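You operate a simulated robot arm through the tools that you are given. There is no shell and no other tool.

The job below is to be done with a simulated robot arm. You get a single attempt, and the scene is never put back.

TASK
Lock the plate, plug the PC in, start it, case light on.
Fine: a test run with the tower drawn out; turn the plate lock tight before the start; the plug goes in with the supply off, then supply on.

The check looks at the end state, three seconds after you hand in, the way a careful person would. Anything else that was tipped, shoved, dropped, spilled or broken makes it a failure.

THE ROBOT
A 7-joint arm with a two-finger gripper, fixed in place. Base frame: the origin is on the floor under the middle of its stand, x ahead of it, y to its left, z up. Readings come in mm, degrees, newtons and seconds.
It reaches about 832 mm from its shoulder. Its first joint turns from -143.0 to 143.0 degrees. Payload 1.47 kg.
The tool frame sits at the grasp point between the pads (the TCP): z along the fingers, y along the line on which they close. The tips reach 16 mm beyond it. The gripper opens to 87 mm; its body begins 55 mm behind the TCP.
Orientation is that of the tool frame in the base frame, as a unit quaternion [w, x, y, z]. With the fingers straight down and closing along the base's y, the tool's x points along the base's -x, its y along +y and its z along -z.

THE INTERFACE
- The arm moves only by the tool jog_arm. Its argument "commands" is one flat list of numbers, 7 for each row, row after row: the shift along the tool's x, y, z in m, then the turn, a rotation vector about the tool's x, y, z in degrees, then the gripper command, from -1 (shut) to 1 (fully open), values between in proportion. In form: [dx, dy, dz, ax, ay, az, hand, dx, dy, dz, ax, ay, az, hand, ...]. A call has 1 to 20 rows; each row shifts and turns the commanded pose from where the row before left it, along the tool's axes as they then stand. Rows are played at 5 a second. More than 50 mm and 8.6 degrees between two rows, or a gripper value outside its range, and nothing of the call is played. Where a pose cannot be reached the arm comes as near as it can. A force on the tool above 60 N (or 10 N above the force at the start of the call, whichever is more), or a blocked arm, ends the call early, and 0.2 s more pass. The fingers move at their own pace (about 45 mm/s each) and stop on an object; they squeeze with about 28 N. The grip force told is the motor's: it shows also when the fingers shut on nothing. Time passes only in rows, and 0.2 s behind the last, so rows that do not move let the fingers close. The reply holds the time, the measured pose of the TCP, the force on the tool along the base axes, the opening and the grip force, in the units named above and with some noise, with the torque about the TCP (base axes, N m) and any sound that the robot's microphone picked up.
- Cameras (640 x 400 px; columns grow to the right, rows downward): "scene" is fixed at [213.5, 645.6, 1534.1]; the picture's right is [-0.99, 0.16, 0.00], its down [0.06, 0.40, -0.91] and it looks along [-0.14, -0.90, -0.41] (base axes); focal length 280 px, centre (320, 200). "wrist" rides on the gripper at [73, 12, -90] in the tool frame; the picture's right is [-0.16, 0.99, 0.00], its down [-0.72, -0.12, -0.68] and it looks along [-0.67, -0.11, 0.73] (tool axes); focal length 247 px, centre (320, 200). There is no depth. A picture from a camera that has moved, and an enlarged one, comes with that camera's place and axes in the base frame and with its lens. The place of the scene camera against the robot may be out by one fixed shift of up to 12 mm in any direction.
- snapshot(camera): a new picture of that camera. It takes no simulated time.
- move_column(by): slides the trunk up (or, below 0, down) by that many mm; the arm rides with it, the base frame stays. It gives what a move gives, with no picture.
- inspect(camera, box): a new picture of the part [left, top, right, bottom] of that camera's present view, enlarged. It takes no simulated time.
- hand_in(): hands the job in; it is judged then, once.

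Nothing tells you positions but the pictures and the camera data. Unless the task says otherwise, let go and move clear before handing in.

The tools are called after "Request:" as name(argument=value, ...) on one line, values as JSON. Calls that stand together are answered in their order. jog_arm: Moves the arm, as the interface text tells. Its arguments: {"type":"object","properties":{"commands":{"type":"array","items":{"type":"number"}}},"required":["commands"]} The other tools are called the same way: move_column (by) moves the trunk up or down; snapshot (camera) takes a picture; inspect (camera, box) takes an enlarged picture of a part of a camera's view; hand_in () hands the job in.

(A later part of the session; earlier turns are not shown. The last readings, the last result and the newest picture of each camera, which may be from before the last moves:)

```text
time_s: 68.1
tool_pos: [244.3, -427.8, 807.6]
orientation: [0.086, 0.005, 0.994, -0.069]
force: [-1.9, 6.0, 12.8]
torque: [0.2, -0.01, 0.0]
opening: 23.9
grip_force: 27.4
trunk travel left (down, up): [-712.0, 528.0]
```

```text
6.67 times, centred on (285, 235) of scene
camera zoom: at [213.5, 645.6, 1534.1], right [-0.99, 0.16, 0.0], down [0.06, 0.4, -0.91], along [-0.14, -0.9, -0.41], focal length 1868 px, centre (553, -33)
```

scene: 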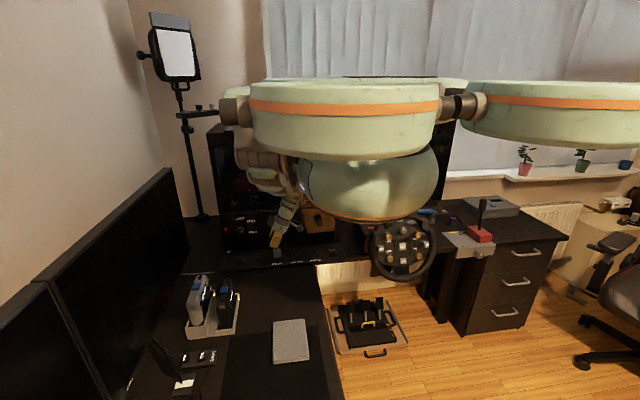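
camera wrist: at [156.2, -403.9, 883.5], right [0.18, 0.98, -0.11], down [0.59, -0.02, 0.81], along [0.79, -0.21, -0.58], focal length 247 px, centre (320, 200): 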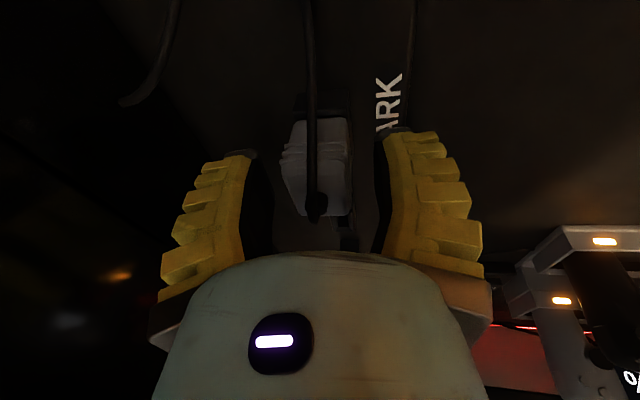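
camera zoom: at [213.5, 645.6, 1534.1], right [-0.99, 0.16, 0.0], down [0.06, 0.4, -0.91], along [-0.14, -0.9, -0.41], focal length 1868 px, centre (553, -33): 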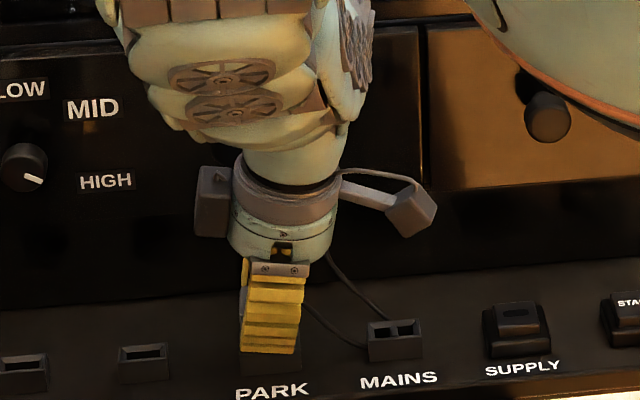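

Gripped firmly. I'll lift the plug straight up out of PARK.

Request:
jog_arm(commands=[-0.0009, -0.0007, -0.0049, 0, 0, 0, -1, -0.0009, -0.0007, -0.0049, 0, 0, 0, -1, -0.0014, -0.0011, -0.0078, 0, 0, 0, -1, -0.0014, -0.0011, -0.0078, 0, 0, 0, -1, -0.0014, -0.0011, -0.0078, 0, 0, 0, -1, -0.0014, -0.0011, -0.0078, 0, 0, 0, -1, 0, 0, 0, 0, 0, 0, -1])

Request:
snapshot(camera="wrist")

Request:
inspect(camera="scene", box=[255, 205, 315, 265])

```text
time_s: 69.7
tool_pos: [244.9, -429.3, 849.9]
orientation: [0.087, 0.006, 0.994, -0.07]
force: [-0.3, -0.1, -0.1]
torque: [0.02, -0.02, 0.01]
opening: 19.1
grip_force: 28.2
trunk travel left (down, up): [-712.0, 528.0]
```

```text
taken
camera wrist: at [158.1, -403.8, 923.1], right [0.18, 0.98, -0.11], down [0.59, -0.02, 0.81], along [0.79, -0.21, -0.58], focal length 247 px, centre (320, 200)
```

wrist: 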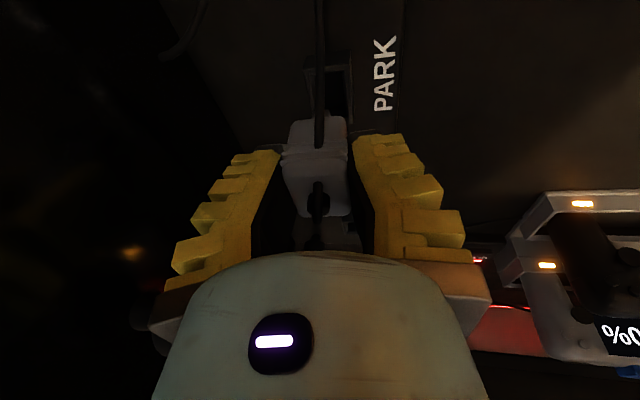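

```text
6.67 times, centred on (285, 235) of scene
camera zoom: at [213.5, 645.6, 1534.1], right [-0.99, 0.16, 0.0], down [0.06, 0.4, -0.91], along [-0.14, -0.9, -0.41], focal length 1868 px, centre (553, -33)
```

zoom: 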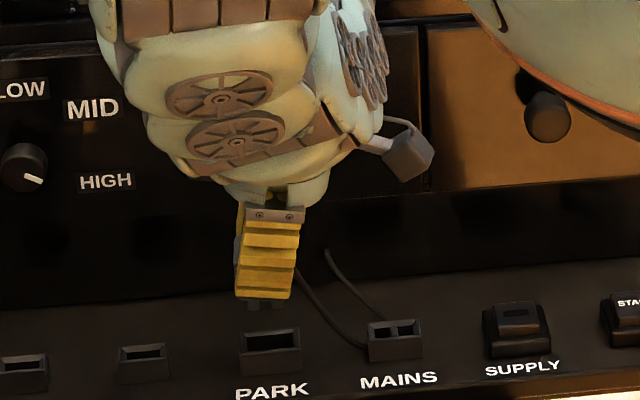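

The plug is out, and I can see its two pins below the fingers. I'll check its tilt before moving over MAINS.

Request:
inspect(camera="scene", box=[262, 225, 312, 262])

Request:
inspect(camera="wrist", box=[250, 40, 390, 260])

```text
10.81 times, centred on (287, 244) of scene
camera zoom: at [213.5, 645.6, 1534.1], right [-0.99, 0.16, 0.0], down [0.06, 0.4, -0.91], along [-0.14, -0.9, -0.41], focal length 3029 px, centre (677, -270)
```

zoom: 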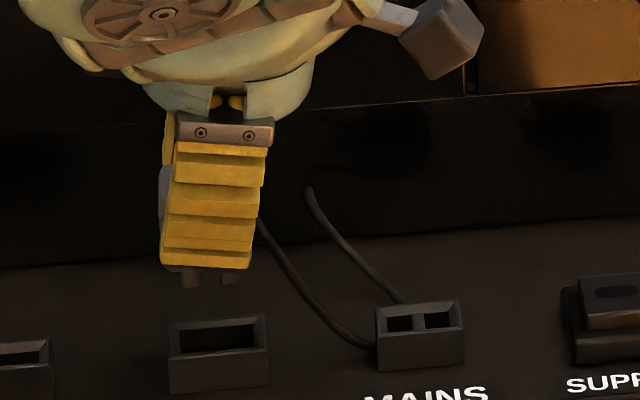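

```text
1.82 times, centred on (320, 150) of wrist
camera zoom: at [158.1, -403.8, 923.1], right [0.18, 0.98, -0.11], down [0.59, -0.02, 0.81], along [0.79, -0.21, -0.58], focal length 449 px, centre (320, 291)
```

zoom: 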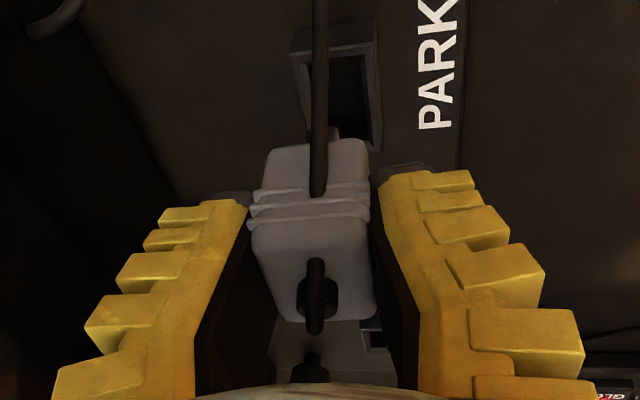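

The plug is upright and the pin spacing matches the slots. I'll move it about 85 mm along -x to above MAINS.

Request:
jog_arm(commands=[0.01674, -0.00015, -0.00296, 0, 0, 0, -1, 0.01674, -0.00015, -0.00296, 0, 0, 0, -1, 0.01674, -0.00015, -0.00296, 0, 0, 0, -1, 0.01674, -0.00015, -0.00296, 0, 0, 0, -1, 0.01674, -0.00015, -0.00296, 0, 0, 0, -1, 0, 0, 0, 0, 0, 0, -1])

Request:
snapshot(camera="wrist")

Request:
inspect(camera="scene", box=[275, 225, 325, 262])

```text
time_s: 71.1
tool_pos: [160.0, -426.0, 849.4]
orientation: [0.087, 0.007, 0.994, -0.071]
force: [-0.2, 0.1, 0.3]
torque: [0.02, -0.02, 0.0]
opening: 19.0
grip_force: 28.6
trunk travel left (down, up): [-712.0, 528.0]
```

```text
taken
camera wrist: at [72.6, -402.1, 923.3], right [0.18, 0.98, -0.11], down [0.59, -0.02, 0.81], along [0.79, -0.21, -0.58], focal length 247 px, centre (320, 200)
```

wrist: 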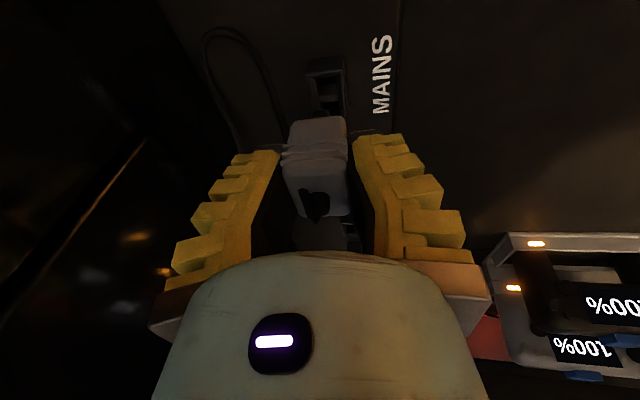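

```text
10.81 times, centred on (300, 244) of scene
camera zoom: at [213.5, 645.6, 1534.1], right [-0.99, 0.16, 0.0], down [0.06, 0.4, -0.91], along [-0.14, -0.9, -0.41], focal length 3029 px, centre (536, -270)
```

zoom: 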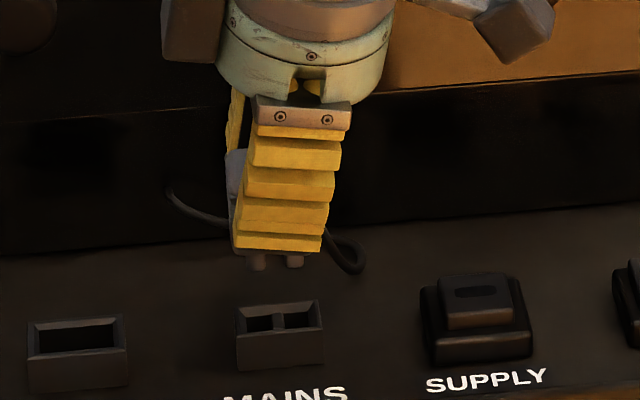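

Request:
inspect(camera="wrist", box=[260, 40, 380, 230])

Request:
inspect(camera="wrist", box=[290, 50, 360, 130])

Request:
inspect(camera="scene", box=[288, 242, 308, 262])

```text
2.11 times, centred on (320, 135) of wrist
camera zoom: at [72.6, -402.1, 923.3], right [0.18, 0.98, -0.11], down [0.59, -0.02, 0.81], along [0.79, -0.21, -0.58], focal length 520 px, centre (320, 337)
```

zoom: 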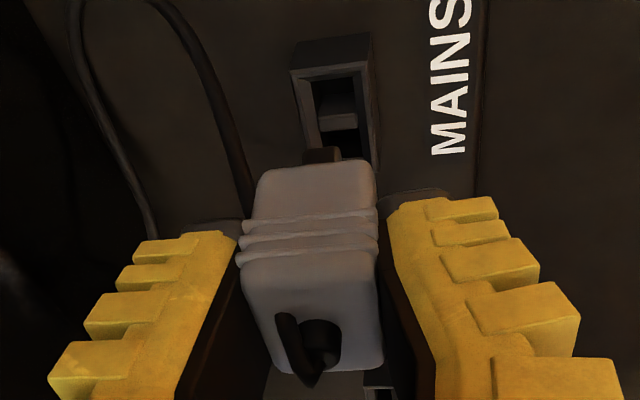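

```text
5.00 times, centred on (325, 90) of wrist
camera zoom: at [72.6, -402.1, 923.3], right [0.18, 0.98, -0.11], down [0.59, -0.02, 0.81], along [0.79, -0.21, -0.58], focal length 1235 px, centre (295, 750)
```

zoom: 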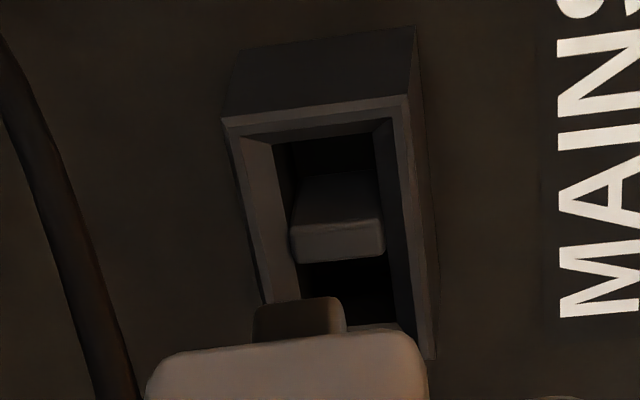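

```text
16.00 times, centred on (298, 252) of scene
camera zoom: at [213.5, 645.6, 1534.1], right [-0.99, 0.16, 0.0], down [0.06, 0.4, -0.91], along [-0.14, -0.9, -0.41], focal length 4483 px, centre (672, -632)
```

zoom: 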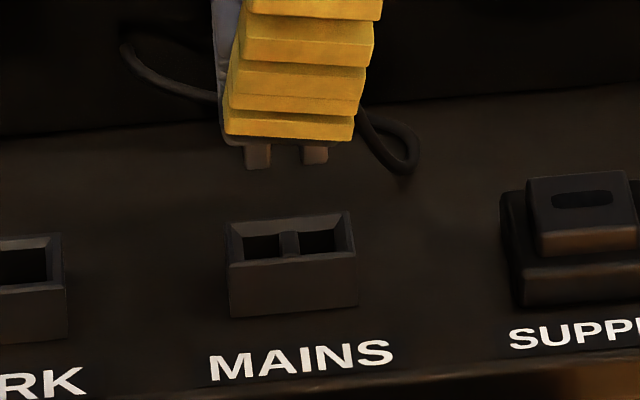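

Pins and slots line up in x to within about 1 mm. The plug has tipped about 4–5° in the grip (pins toward the tower), so I'll rotate the hand back by 5° to stand it upright and re-centre in y.

Request:
jog_arm(commands=[0, 0, 0, -5, 0, 0, -1, 0.0007, -0.0017, 0, 0, 0, 0, -1, 0, 0, 0, 0, 0, 0, -1])

Request:
inspect(camera="wrist", box=[260, 40, 380, 230])

Request:
inspect(camera="wrist", box=[290, 50, 360, 130])

Request:
inspect(camera="scene", box=[288, 242, 308, 262])

```text
time_s: 71.9
tool_pos: [159.9, -428.1, 848.9]
orientation: [0.087, 0.003, 0.996, -0.025]
force: [-0.3, 0.3, -0.6]
torque: [0.01, 0.0, -0.02]
opening: 18.6
grip_force: 28.1
trunk travel left (down, up): [-712.0, 528.0]
```

```text
2.11 times, centred on (320, 135) of wrist
camera zoom: at [71.9, -411.2, 923.9], right [0.16, 0.99, -0.02], down [0.59, -0.08, 0.8], along [0.79, -0.15, -0.6], focal length 520 px, centre (320, 337)
```

zoom: 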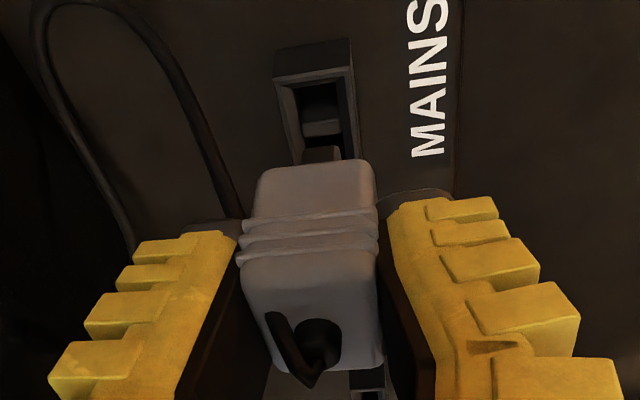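

```text
5.00 times, centred on (325, 90) of wrist
camera zoom: at [71.9, -411.2, 923.9], right [0.16, 0.99, -0.02], down [0.59, -0.08, 0.8], along [0.79, -0.15, -0.6], focal length 1235 px, centre (295, 750)
```

zoom: 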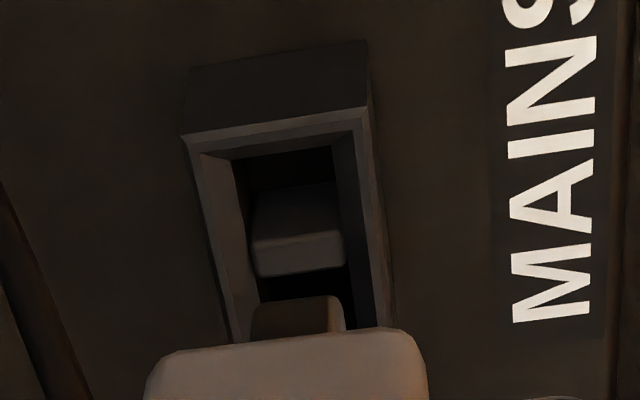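

```text
16.00 times, centred on (298, 252) of scene
camera zoom: at [213.5, 645.6, 1534.1], right [-0.99, 0.16, 0.0], down [0.06, 0.4, -0.91], along [-0.14, -0.9, -0.41], focal length 4483 px, centre (672, -632)
```

zoom: 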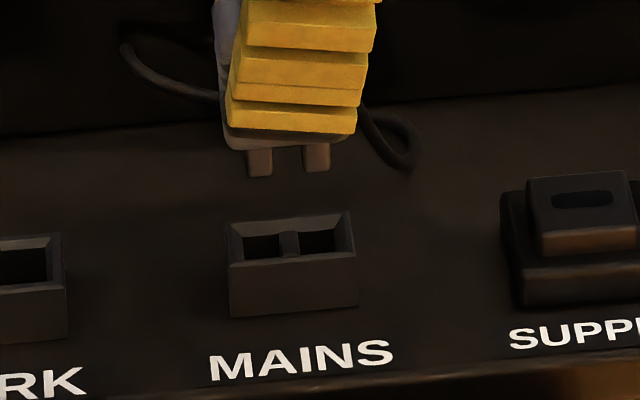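

The pins are upright and within about half a millimetre of the slots in both directions. I'll lower in small steps, watching the force.

Request:
jog_arm(commands=[0.0011, 0.0002, 0.0039, 0, 0, 0, -1, 0.0007, 0.0002, 0.0039, 0, 0, 0, -1, 0.0007, 0.0002, 0.0039, 0, 0, 0, -1, 0.0007, 0.0002, 0.0039, 0, 0, 0, -1, 0, 0, 0, 0, 0, 0, -1])

Request:
inspect(camera="scene", box=[288, 242, 308, 262])

Request:
inspect(camera="wrist", box=[290, 50, 360, 130])

```text
time_s: 73.1
tool_pos: [158.1, -426.5, 833.2]
orientation: [0.087, 0.002, 0.996, -0.026]
force: [0.8, 0.3, -0.1]
torque: [-0.01, -0.01, 0.0]
opening: 18.8
grip_force: 28.4
trunk travel left (down, up): [-712.0, 528.0]
```

```text
16.00 times, centred on (298, 252) of scene
camera zoom: at [213.5, 645.6, 1534.1], right [-0.99, 0.16, 0.0], down [0.06, 0.4, -0.91], along [-0.14, -0.9, -0.41], focal length 4483 px, centre (672, -632)
```

zoom: 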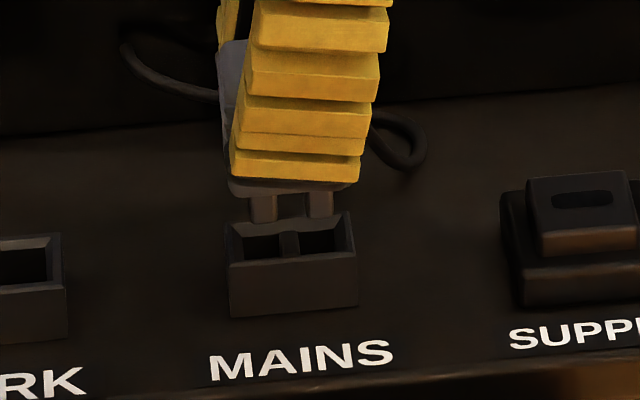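

```text
5.00 times, centred on (325, 90) of wrist
camera zoom: at [71.4, -410.2, 908.6], right [0.16, 0.99, -0.02], down [0.59, -0.08, 0.8], along [0.79, -0.15, -0.6], focal length 1235 px, centre (295, 750)
```

zoom: 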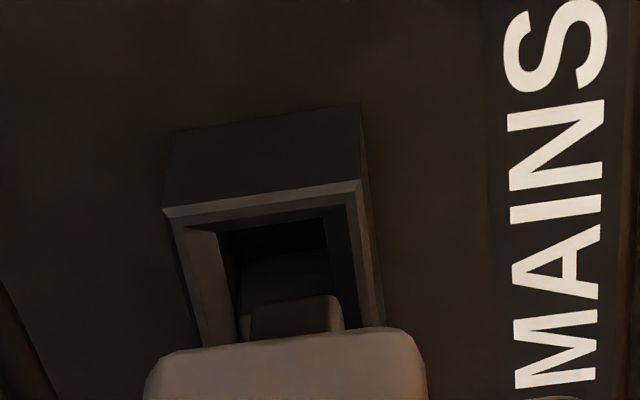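

The pins are just above the rim. In x they match; in y they sit about 2 mm too far toward the user, partly because the plug over-rotated slightly. I'll correct both and look again.

Request:
jog_arm(commands=[0, -0.0012, 0, 1.5, 0, 0, -1, 0, 0, 0, 0, 0, 0, -1])

Request:
inspect(camera="wrist", box=[290, 50, 360, 130])

Request:
inspect(camera="scene", box=[288, 242, 308, 262])

```text
time_s: 73.7
tool_pos: [159.2, -430.1, 834.7]
orientation: [0.087, 0.004, 0.995, -0.04]
force: [0.1, 0.7, -0.2]
torque: [0.02, 0.01, 0.0]
opening: 18.6
grip_force: 27.8
trunk travel left (down, up): [-712.0, 528.0]
```

```text
5.00 times, centred on (325, 90) of wrist
camera zoom: at [71.6, -410.8, 908.1], right [0.17, 0.98, -0.05], down [0.59, -0.06, 0.8], along [0.79, -0.17, -0.59], focal length 1235 px, centre (295, 750)
```

zoom: 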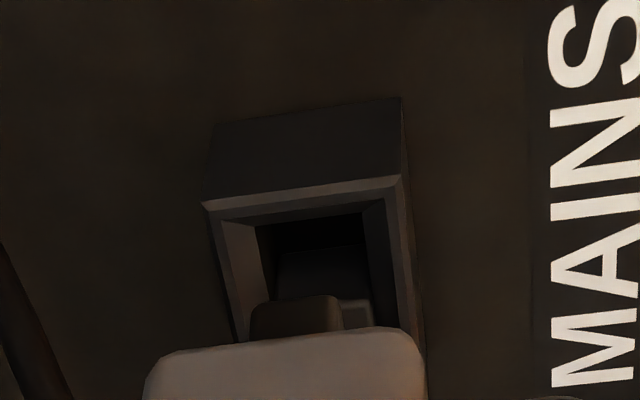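

```text
16.00 times, centred on (298, 252) of scene
camera zoom: at [213.5, 645.6, 1534.1], right [-0.99, 0.16, 0.0], down [0.06, 0.4, -0.91], along [-0.14, -0.9, -0.41], focal length 4483 px, centre (672, -632)
```

zoom: 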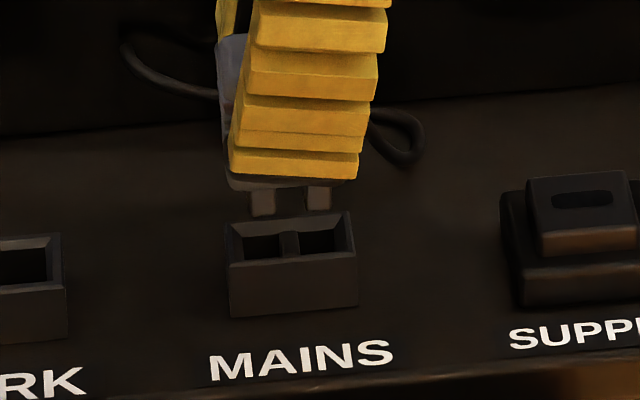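

Now it's about 1.6 mm too far the other way, so I'll nudge it back.

Request:
jog_arm(commands=[0, 0.0016, 0, 0, 0, 0, -1, 0, 0, 0, 0, 0, 0, -1, 0, 0, 0, 0, 0, 0, -1])

Request:
inspect(camera="wrist", box=[290, 50, 360, 130])

Request:
inspect(camera="scene", box=[288, 242, 308, 262])

```text
time_s: 74.5
tool_pos: [158.9, -428.7, 833.7]
orientation: [0.087, 0.004, 0.995, -0.039]
force: [-0.2, 0.0, -1.2]
torque: [-0.01, 0.01, -0.01]
opening: 18.6
grip_force: 28.0
trunk travel left (down, up): [-712.0, 528.0]
```

```text
5.00 times, centred on (325, 90) of wrist
camera zoom: at [71.3, -408.8, 907.6], right [0.17, 0.98, -0.05], down [0.59, -0.06, 0.8], along [0.79, -0.16, -0.59], focal length 1235 px, centre (295, 750)
```

zoom: 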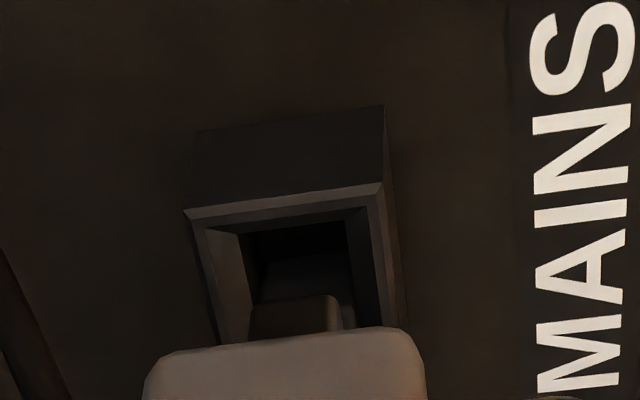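

```text
16.00 times, centred on (298, 252) of scene
camera zoom: at [213.5, 645.6, 1534.1], right [-0.99, 0.16, 0.0], down [0.06, 0.4, -0.91], along [-0.14, -0.9, -0.41], focal length 4483 px, centre (672, -632)
```

zoom: 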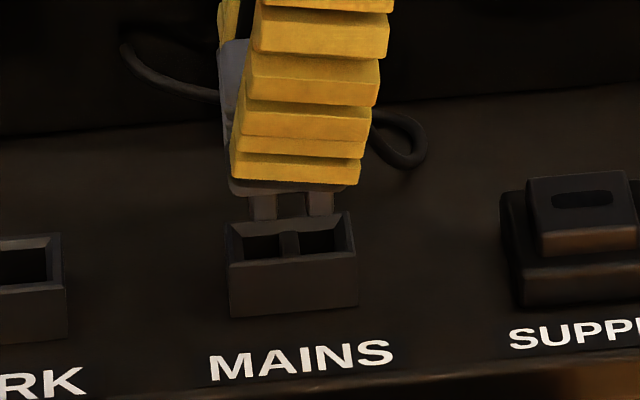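

Aligned in y. A 0.5 mm trim in x, then I'll continue down in 3 mm steps.

Request:
jog_arm(commands=[-0.0005, 0, 0, 0, 0, 0, -1, 0.0005, 0.0002, 0.0029, 0, 0, 0, -1, 0.0005, 0.0002, 0.0029, 0, 0, 0, -1, 0.0005, 0.0002, 0.0029, 0, 0, 0, -1, 0, 0, 0, 0, 0, 0, -1])

Request:
inspect(camera="wrist", box=[290, 50, 360, 130])

Request:
inspect(camera="scene", box=[288, 242, 308, 262])

```text
time_s: 75.7
tool_pos: [159.0, -428.5, 825.1]
orientation: [0.085, 0.004, 0.996, -0.039]
force: [0.0, 0.0, -0.8]
torque: [0.0, 0.01, 0.03]
opening: 18.8
grip_force: 27.6
trunk travel left (down, up): [-712.0, 528.0]
```

```text
5.00 times, centred on (325, 90) of wrist
camera zoom: at [71.6, -408.1, 899.7], right [0.17, 0.98, -0.05], down [0.59, -0.06, 0.8], along [0.79, -0.16, -0.6], focal length 1235 px, centre (295, 750)
```

zoom: 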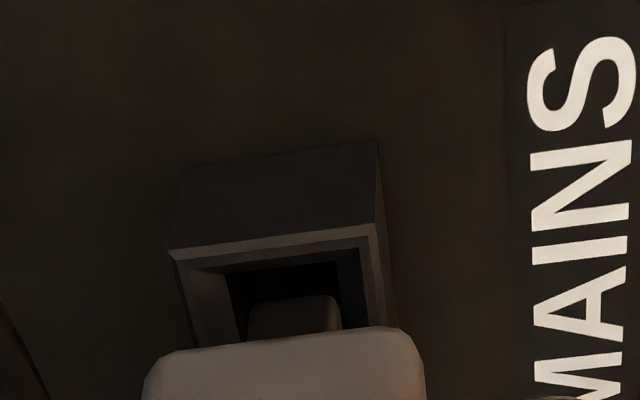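

```text
16.00 times, centred on (298, 252) of scene
camera zoom: at [213.5, 645.6, 1534.1], right [-0.99, 0.16, 0.0], down [0.06, 0.4, -0.91], along [-0.14, -0.9, -0.41], focal length 4483 px, centre (672, -632)
```

zoom: 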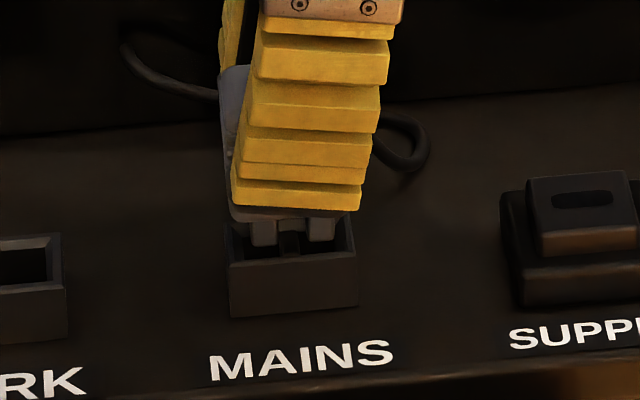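

The pins are entering the socket opening centred, with no force yet. I'll continue down.

Request:
jog_arm(commands=[0.0005, -0.0001, 0.0029, 0, 0, 0, -1, 0.0005, 0.0001, 0.0029, 0, 0, 0, -1, 0.0005, 0.0002, 0.0029, 0, 0, 0, -1, 0, 0, 0, 0, 0, 0, -1])

Request:
inspect(camera="scene", box=[288, 242, 308, 262])

Request:
inspect(camera="wrist", box=[270, 60, 370, 170])

```text
time_s: 76.7
tool_pos: [158.6, -426.9, 823.5]
orientation: [0.087, 0.004, 0.995, -0.039]
force: [-0.4, 1.1, -0.6]
torque: [-0.01, 0.01, -0.01]
opening: 18.7
grip_force: 27.8
out of reach, approached as far as the arm can: row 2, 3
trunk travel left (down, up): [-712.0, 528.0]
```

```text
16.00 times, centred on (298, 252) of scene
camera zoom: at [213.5, 645.6, 1534.1], right [-0.99, 0.16, 0.0], down [0.06, 0.4, -0.91], along [-0.14, -0.9, -0.41], focal length 4483 px, centre (672, -632)
```

zoom: 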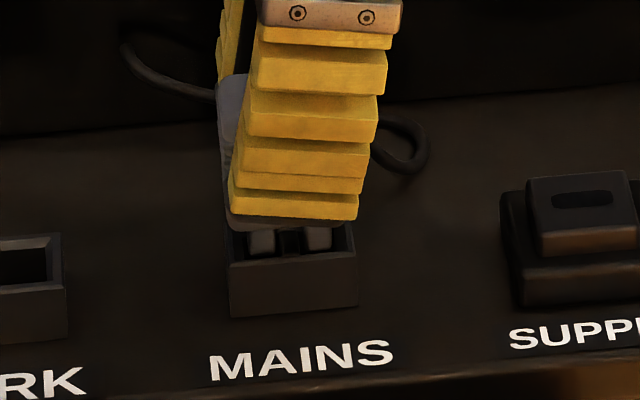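

```text
3.64 times, centred on (320, 115) of wrist
camera zoom: at [72.3, -407.0, 897.2], right [0.17, 0.98, -0.05], down [0.59, -0.06, 0.8], along [0.79, -0.16, -0.59], focal length 898 px, centre (320, 509)
```

zoom: 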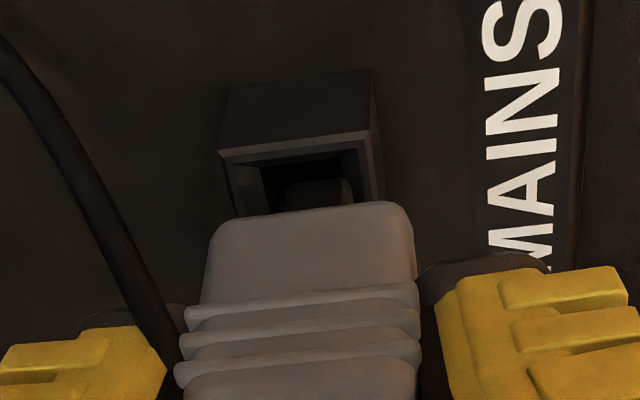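

I've hit the arm's lower reach edge again, so I'll rise 20 mm, lower the trunk 20 mm, and re-check alignment before continuing.

Request:
jog_arm(commands=[-0.00127, -0.0011, -0.00647, 0, 0, 0, -1, -0.00127, -0.0011, -0.00647, 0, 0, 0, -1, -0.00127, -0.0011, -0.00647, 0, 0, 0, -1, 0, 0, 0, 0, 0, 0, -1])

```text
time_s: 77.7
tool_pos: [159.8, -428.1, 843.6]
orientation: [0.087, 0.004, 0.995, -0.039]
force: [-0.1, -0.4, -1.0]
torque: [0.0, 0.01, -0.01]
opening: 18.5
grip_force: 28.0
trunk travel left (down, up): [-712.0, 528.0]
```

Request:
jog_arm(commands=[-0.0013, -0.0006, -0.0074, 0, 0, 0, -1, -0.0013, -0.0006, -0.0074, 0, 0, 0, -1, 0, 0, 0, 0, 0, 0, -1])

```text
time_s: 78.5
tool_pos: [159.1, -427.7, 858.4]
orientation: [0.087, 0.004, 0.995, -0.039]
force: [-0.6, 0.2, 0.0]
torque: [-0.02, -0.01, 0.01]
opening: 18.4
grip_force: 28.2
trunk travel left (down, up): [-712.0, 528.0]
```

Request:
move_column(by=-24)

Request:
inspect(camera="wrist", box=[290, 50, 360, 130])

Request:
inspect(camera="scene", box=[288, 242, 308, 262])

```text
time_s: 79.2
tool_pos: [159.2, -429.3, 835.6]
orientation: [0.087, 0.004, 0.995, -0.039]
force: [0.5, 0.0, -0.8]
torque: [-0.01, -0.04, -0.01]
opening: 18.6
grip_force: 28.1
trunk travel left (down, up): [-688.0, 552.0]
```

```text
5.00 times, centred on (325, 90) of wrist
camera zoom: at [72.0, -409.1, 909.4], right [0.17, 0.98, -0.05], down [0.59, -0.06, 0.8], along [0.79, -0.17, -0.59], focal length 1235 px, centre (295, 750)
```

zoom: 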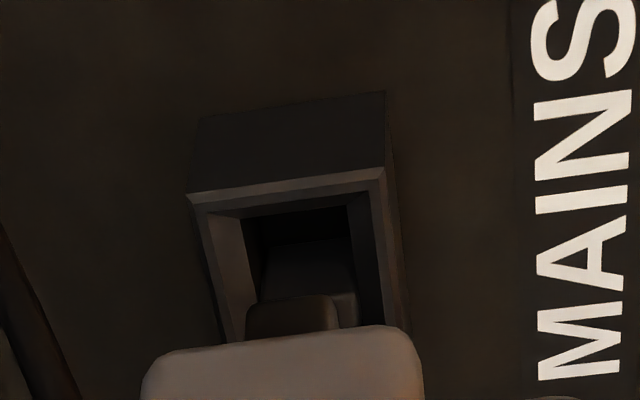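

```text
16.00 times, centred on (298, 252) of scene
camera zoom: at [213.5, 645.6, 1534.1], right [-0.99, 0.16, 0.0], down [0.06, 0.4, -0.91], along [-0.14, -0.9, -0.41], focal length 4483 px, centre (672, -632)
```

zoom: 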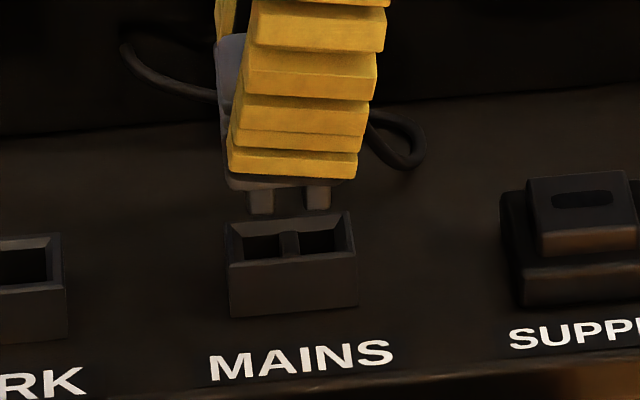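

Well aligned now. I'm lowering again.

Request:
jog_arm(commands=[0.0005, 0.0005, 0.0029, 0, 0, 0, -1, 0.0005, 0.0002, 0.0029, 0, 0, 0, -1, 0.0005, 0.0002, 0.0029, 0, 0, 0, -1, 0.0005, 0.0002, 0.0029, 0, 0, 0, -1, 0, 0, 0, 0, 0, 0, -1])

Request:
inspect(camera="wrist", box=[270, 60, 370, 170])

Request:
inspect(camera="scene", box=[288, 242, 308, 262])

```text
time_s: 80.4
tool_pos: [157.7, -429.4, 823.5]
orientation: [0.087, 0.003, 0.995, -0.04]
force: [-0.3, 0.1, -0.4]
torque: [-0.01, -0.01, -0.01]
opening: 18.2
grip_force: 27.9
trunk travel left (down, up): [-688.0, 552.0]
```

```text
3.64 times, centred on (320, 115) of wrist
camera zoom: at [71.9, -408.8, 897.5], right [0.17, 0.98, -0.05], down [0.59, -0.06, 0.8], along [0.79, -0.16, -0.59], focal length 898 px, centre (320, 509)
```

zoom: 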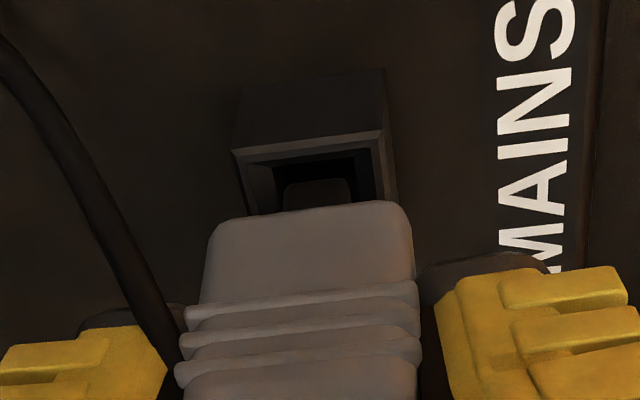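

```text
16.00 times, centred on (298, 252) of scene
camera zoom: at [213.5, 645.6, 1534.1], right [-0.99, 0.16, 0.0], down [0.06, 0.4, -0.91], along [-0.14, -0.9, -0.41], focal length 4483 px, centre (672, -632)
```

zoom: 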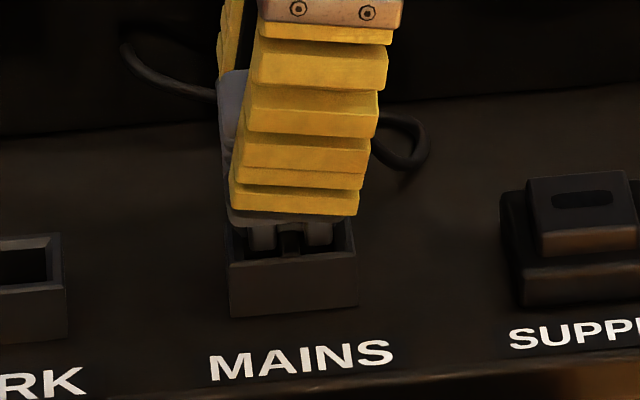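

Request:
jog_arm(commands=[0.0004, 0.0002, 0.002, 0, 0, 0, -1, 0.0004, 0.0002, 0.002, 0, 0, 0, -1, 0.0004, 0.0002, 0.002, 0, 0, 0, -1, 0, 0, 0, 0, 0, 0, -1])

Request:
inspect(camera="scene", box=[288, 242, 308, 262])

Request:
inspect(camera="wrist", box=[270, 60, 370, 170])

```text
time_s: 81.4
tool_pos: [159.3, -428.6, 817.4]
orientation: [0.088, 0.004, 0.995, -0.039]
force: [0.4, -0.1, -0.1]
torque: [-0.03, 0.0, -0.03]
opening: 18.7
grip_force: 27.6
trunk travel left (down, up): [-688.0, 552.0]
```

```text
16.00 times, centred on (298, 252) of scene
camera zoom: at [213.5, 645.6, 1534.1], right [-0.99, 0.16, 0.0], down [0.06, 0.4, -0.91], along [-0.14, -0.9, -0.41], focal length 4483 px, centre (672, -632)
```

zoom: 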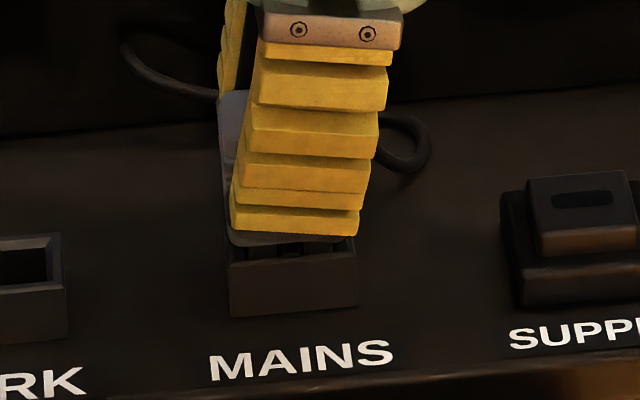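

```text
3.64 times, centred on (320, 115) of wrist
camera zoom: at [72.1, -408.6, 891.0], right [0.17, 0.98, -0.05], down [0.59, -0.06, 0.8], along [0.79, -0.16, -0.59], focal length 898 px, centre (320, 509)
```

zoom: 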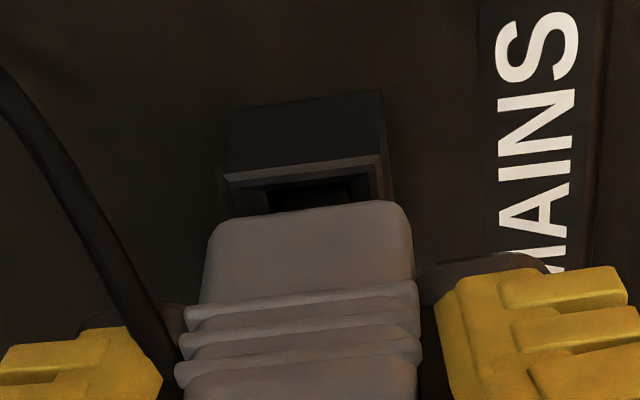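

Request:
jog_arm(commands=[0.0004, 0.0002, 0.002, 0, 0, 0, -1, 0.0004, 0.0002, 0.002, 0, 0, 0, -1, 0.0004, 0.0002, 0.002, 0, 0, 0, -1, 0, 0, 0, 0, 0, 0, -1])

Request:
inspect(camera="scene", box=[288, 242, 308, 262])

Request:
inspect(camera="wrist", box=[270, 60, 370, 170])

```text
time_s: 82.4
tool_pos: [159.3, -428.3, 811.3]
orientation: [0.087, 0.004, 0.995, -0.04]
force: [-0.5, 0.9, -0.5]
torque: [0.02, 0.03, 0.01]
opening: 18.4
grip_force: 27.7
trunk travel left (down, up): [-688.0, 552.0]
```

```text
16.00 times, centred on (298, 252) of scene
camera zoom: at [213.5, 645.6, 1534.1], right [-0.99, 0.16, 0.0], down [0.06, 0.4, -0.91], along [-0.14, -0.9, -0.41], focal length 4483 px, centre (672, -632)
```

zoom: 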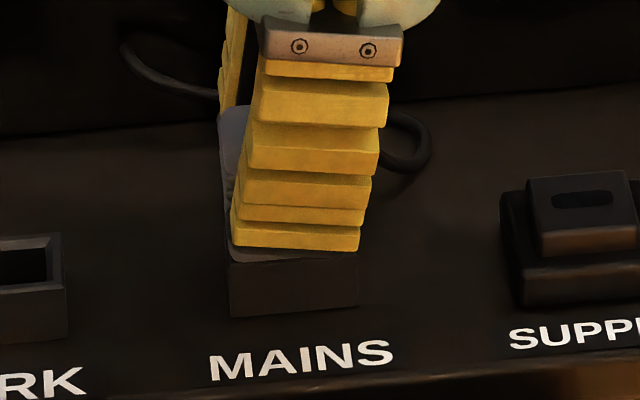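

```text
3.64 times, centred on (320, 115) of wrist
camera zoom: at [72.1, -408.5, 885.8], right [0.17, 0.98, -0.05], down [0.59, -0.06, 0.8], along [0.79, -0.16, -0.59], focal length 898 px, centre (320, 509)
```

zoom: 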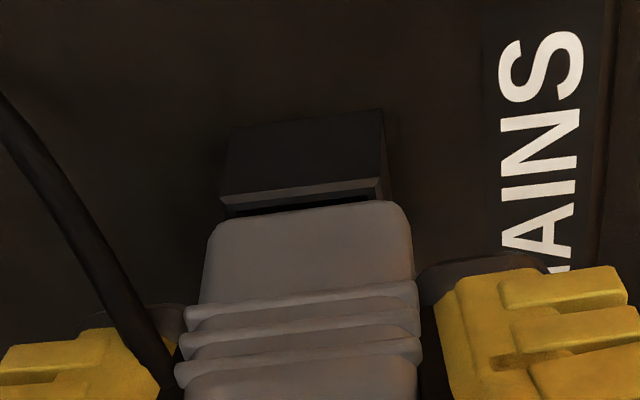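

Request:
jog_arm(commands=[0.0004, 0.0002, 0.002, 0, 0, 0, -1, 0.0004, 0.0002, 0.002, 0, 0, 0, -1, 0, 0, 0, 0, 0, 0, -1])

Request:
inspect(camera="scene", box=[288, 242, 308, 262])

Request:
inspect(camera="wrist", box=[270, 60, 370, 170])

```text
time_s: 83.2
tool_pos: [160.3, -428.4, 808.1]
orientation: [0.088, 0.003, 0.995, -0.039]
force: [0.6, 8.5, 19.6]
torque: [0.14, -0.02, 0.02]
opening: 26.2
grip_force: 27.5
trunk travel left (down, up): [-688.0, 552.0]
```

```text
16.00 times, centred on (298, 252) of scene
camera zoom: at [213.5, 645.6, 1534.1], right [-0.99, 0.16, 0.0], down [0.06, 0.4, -0.91], along [-0.14, -0.9, -0.41], focal length 4483 px, centre (672, -632)
```

zoom: 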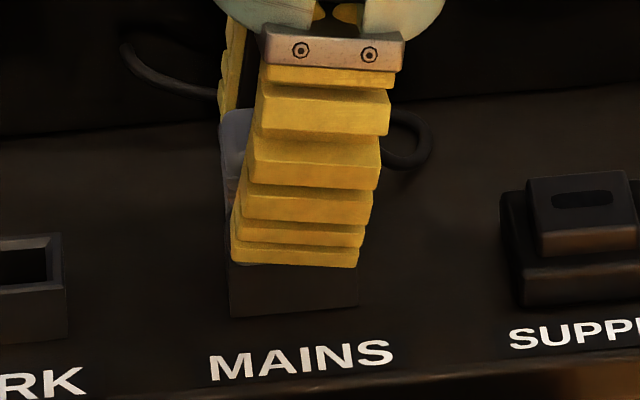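

```text
3.64 times, centred on (320, 115) of wrist
camera zoom: at [72.1, -408.9, 881.8], right [0.17, 0.98, -0.05], down [0.59, -0.06, 0.8], along [0.79, -0.17, -0.59], focal length 898 px, centre (320, 509)
```

zoom: 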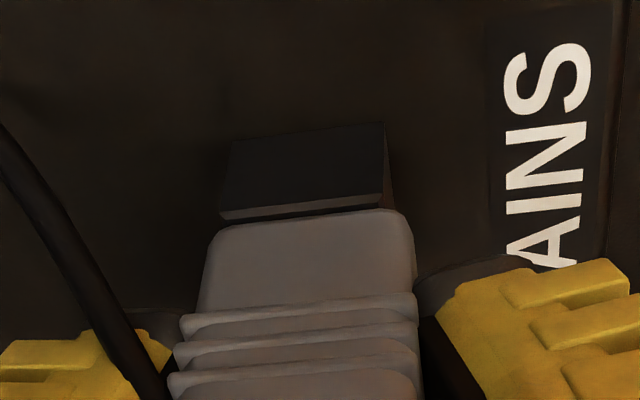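

Contact now at about 20 N with the plug body meeting the rim. I'll press a little more to make sure it's fully home.

Request:
jog_arm(commands=[0.0004, 0.0002, 0.002, 0, 0, 0, -1, 0.0002, 0.0001, 0.001, 0, 0, 0, -1, 0, 0, 0, 0, 0, 0, -1])

Request:
inspect(camera="scene", box=[288, 242, 308, 262])

Request:
inspect(camera="wrist", box=[260, 70, 380, 200])

```text
time_s: 84.0
tool_pos: [159.9, -429.0, 804.7]
orientation: [0.088, 0.004, 0.995, -0.04]
force: [1.8, 9.3, 27.7]
torque: [0.13, -0.03, -0.03]
opening: 34.8
grip_force: 27.8
trunk travel left (down, up): [-688.0, 552.0]
```

```text
16.00 times, centred on (298, 252) of scene
camera zoom: at [213.5, 645.6, 1534.1], right [-0.99, 0.16, 0.0], down [0.06, 0.4, -0.91], along [-0.14, -0.9, -0.41], focal length 4483 px, centre (672, -632)
```

zoom: 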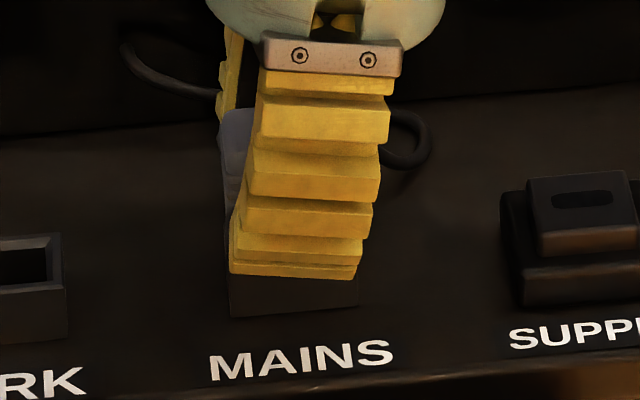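

```text
3.08 times, centred on (320, 135) of wrist
camera zoom: at [72.6, -409.1, 878.3], right [0.17, 0.98, -0.05], down [0.59, -0.06, 0.8], along [0.79, -0.17, -0.59], focal length 760 px, centre (320, 400)
```

zoom: 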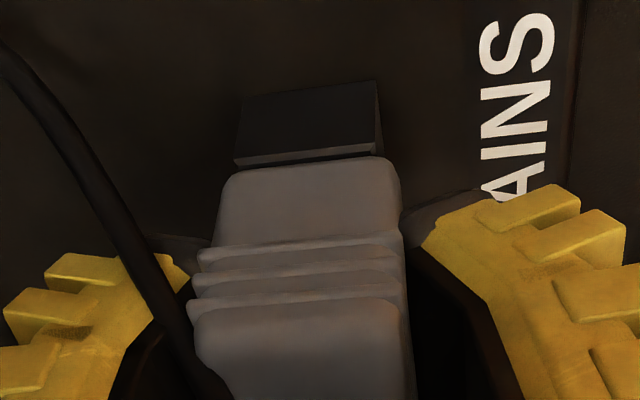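

The fingers are now spreading over the socket rim while the plug stays put, so it's down. I'll release and rise to see how it sits.

Request:
jog_arm(commands=[0, 0, 0, 0, 0, 0, -0.3, 0, 0, 0, 0, 0, 0, 0.05, 0, 0, 0, 0, 0, 0, 0.05, -0.0014, -0.0006, -0.0078, 0, 0, 0, 0.05, -0.0014, -0.0006, -0.0078, 0, 0, 0, 0.05, -0.0014, -0.0006, -0.0078, 0, 0, 0, 0.05, -0.0014, -0.0006, -0.0078, 0, 0, 0, 0.05, -0.0014, -0.0006, -0.0078, 0, 0, 0, 0.05, 0, 0, 0, 0, 0, 0, 0.05])

Request:
inspect(camera="scene", box=[275, 235, 325, 266])

Request:
snapshot(camera="wrist")

```text
time_s: 86.0
tool_pos: [159.3, -427.7, 843.8]
orientation: [0.088, 0.004, 0.995, -0.039]
force: [0.4, -0.3, -0.5]
torque: [0.01, -0.01, -0.01]
opening: 51.2
grip_force: 3.8
trunk travel left (down, up): [-688.0, 552.0]
```

```text
12.80 times, centred on (300, 250) of scene
camera zoom: at [213.5, 645.6, 1534.1], right [-0.99, 0.16, 0.0], down [0.06, 0.4, -0.91], along [-0.14, -0.9, -0.41], focal length 3586 px, centre (576, -446)
```

zoom: 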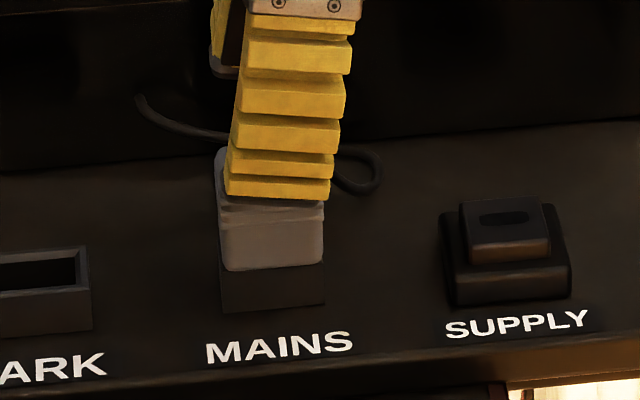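

```text
taken
camera wrist: at [71.2, -408.4, 918.3], right [0.17, 0.98, -0.05], down [0.59, -0.06, 0.8], along [0.79, -0.16, -0.59], focal length 247 px, centre (320, 200)
```

wrist: 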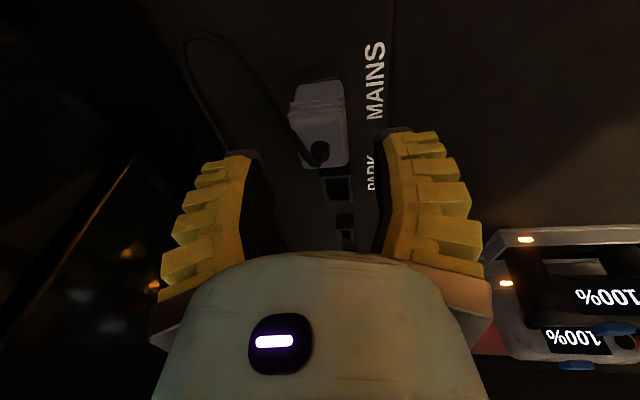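

The plug is seated flush on MAINS, with its body meeting the rim all round. Next is SUPPLY. I'll rise clear, close the fingers, tilt more toward the user to avoid the right-hand drawer pull, and move over.

Request:
jog_arm(commands=[-0.0035, -0.0015, -0.0195, 0, 0, 0, 0.05, -0.0035, -0.0015, -0.0195, 0, 0, 0, 0.05, 0, 0, 0, 0, 0, 0, 0.05])

Request:
snapshot(camera="wrist")

Request:
inspect(camera="scene", box=[275, 205, 345, 265])

```text
time_s: 86.8
tool_pos: [158.2, -427.3, 883.1]
orientation: [0.087, 0.003, 0.995, -0.038]
force: [-0.4, 0.2, 0.0]
torque: [-0.03, -0.02, -0.01]
opening: 51.3
grip_force: 4.0
trunk travel left (down, up): [-688.0, 552.0]
```

```text
taken
camera wrist: at [71.2, -408.1, 957.8], right [0.17, 0.98, -0.05], down [0.59, -0.06, 0.8], along [0.79, -0.16, -0.59], focal length 247 px, centre (320, 200)
```

wrist: 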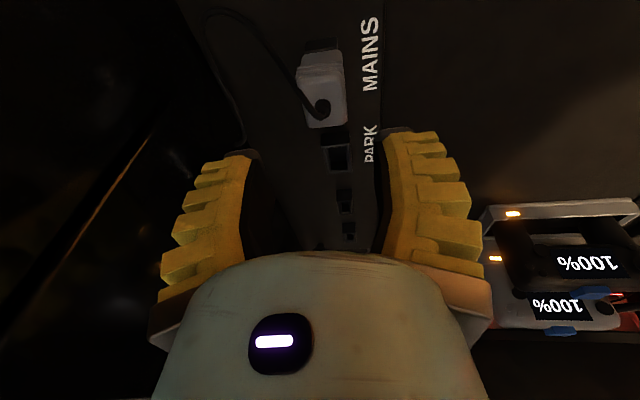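

```text
6.67 times, centred on (310, 235) of scene
camera zoom: at [213.5, 645.6, 1534.1], right [-0.99, 0.16, 0.0], down [0.06, 0.4, -0.91], along [-0.14, -0.9, -0.41], focal length 1868 px, centre (387, -33)
```

zoom: 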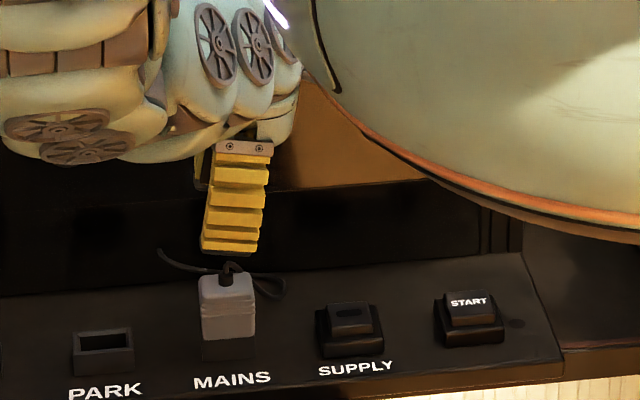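

Plug confirmed seated. I'll close the fingers and move over toward SUPPLY in steps.

Request:
move_column(by=-15)

Request:
jog_arm(commands=[0, 0, 0, 4, 0, 0, -0.5, 0, 0, 0, 4, 0, 0, -1, 0.0195, 0, -0.0035, 0, 0, 0, -1, 0.0195, 0, -0.0035, 0, 0, 0, -1, 0, 0, 0, 0, 0, 0, -1])

Request:
inspect(camera="scene", box=[275, 205, 345, 265])

```text
time_s: 87.4
tool_pos: [157.8, -427.9, 868.3]
orientation: [0.087, 0.003, 0.995, -0.039]
force: [0.2, -0.1, -0.2]
torque: [0.0, -0.01, 0.0]
opening: 51.2
grip_force: 4.2
trunk travel left (down, up): [-673.0, 567.0]
```

```text
time_s: 88.6
tool_pos: [118.2, -426.4, 867.0]
orientation: [0.086, 0.009, 0.99, -0.109]
force: [-0.5, -0.1, -0.5]
torque: [0.03, 0.03, 0.01]
opening: 0.0
grip_force: 27.6
trunk travel left (down, up): [-673.0, 567.0]
```

```text
6.67 times, centred on (310, 235) of scene
camera zoom: at [213.5, 645.6, 1534.1], right [-0.99, 0.16, 0.0], down [0.06, 0.4, -0.91], along [-0.14, -0.9, -0.41], focal length 1868 px, centre (387, -33)
```

zoom: 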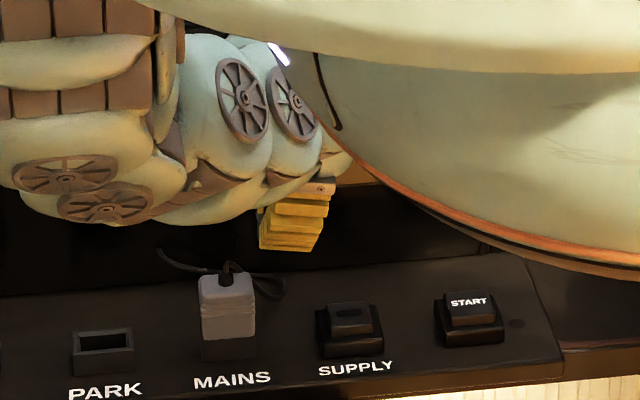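

Request:
snapshot(camera="wrist")

Request:
inspect(camera="wrist", box=[270, 0, 410, 90])

Request:
inspect(camera="scene", box=[300, 240, 340, 265])

```text
taken
camera wrist: at [31.9, -394.8, 938.9], right [0.19, 0.96, -0.18], down [0.59, 0.04, 0.8], along [0.78, -0.26, -0.56], focal length 247 px, centre (320, 200)
```

wrist: 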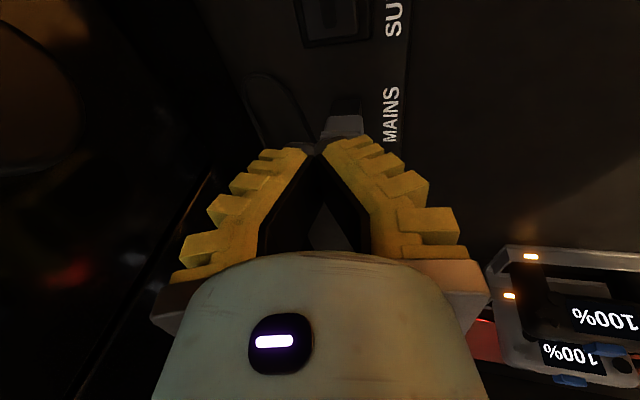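

```text
4.44 times, centred on (340, 45) of wrist
camera zoom: at [31.9, -394.8, 938.9], right [0.19, 0.96, -0.18], down [0.59, 0.04, 0.8], along [0.78, -0.26, -0.56], focal length 1098 px, centre (231, 889)
```

zoom: 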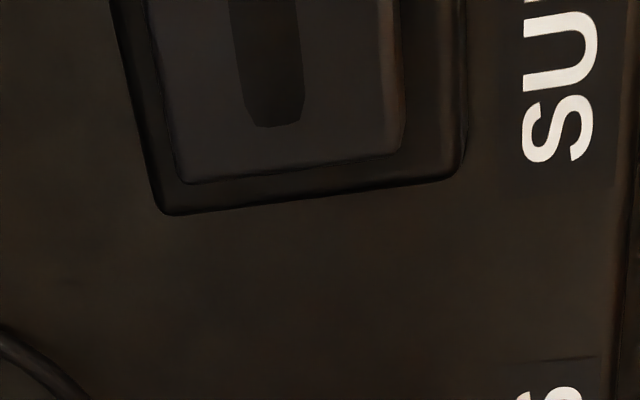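

```text
16.00 times, centred on (320, 252) of scene
camera zoom: at [213.5, 645.6, 1534.1], right [-0.99, 0.16, 0.0], down [0.06, 0.4, -0.91], along [-0.14, -0.9, -0.41], focal length 4483 px, centre (320, -640)
```

zoom: 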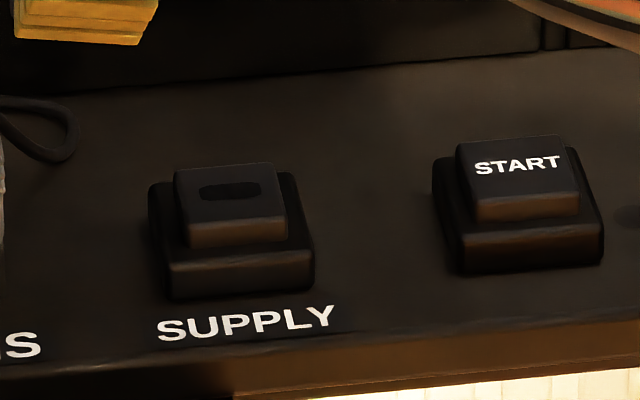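

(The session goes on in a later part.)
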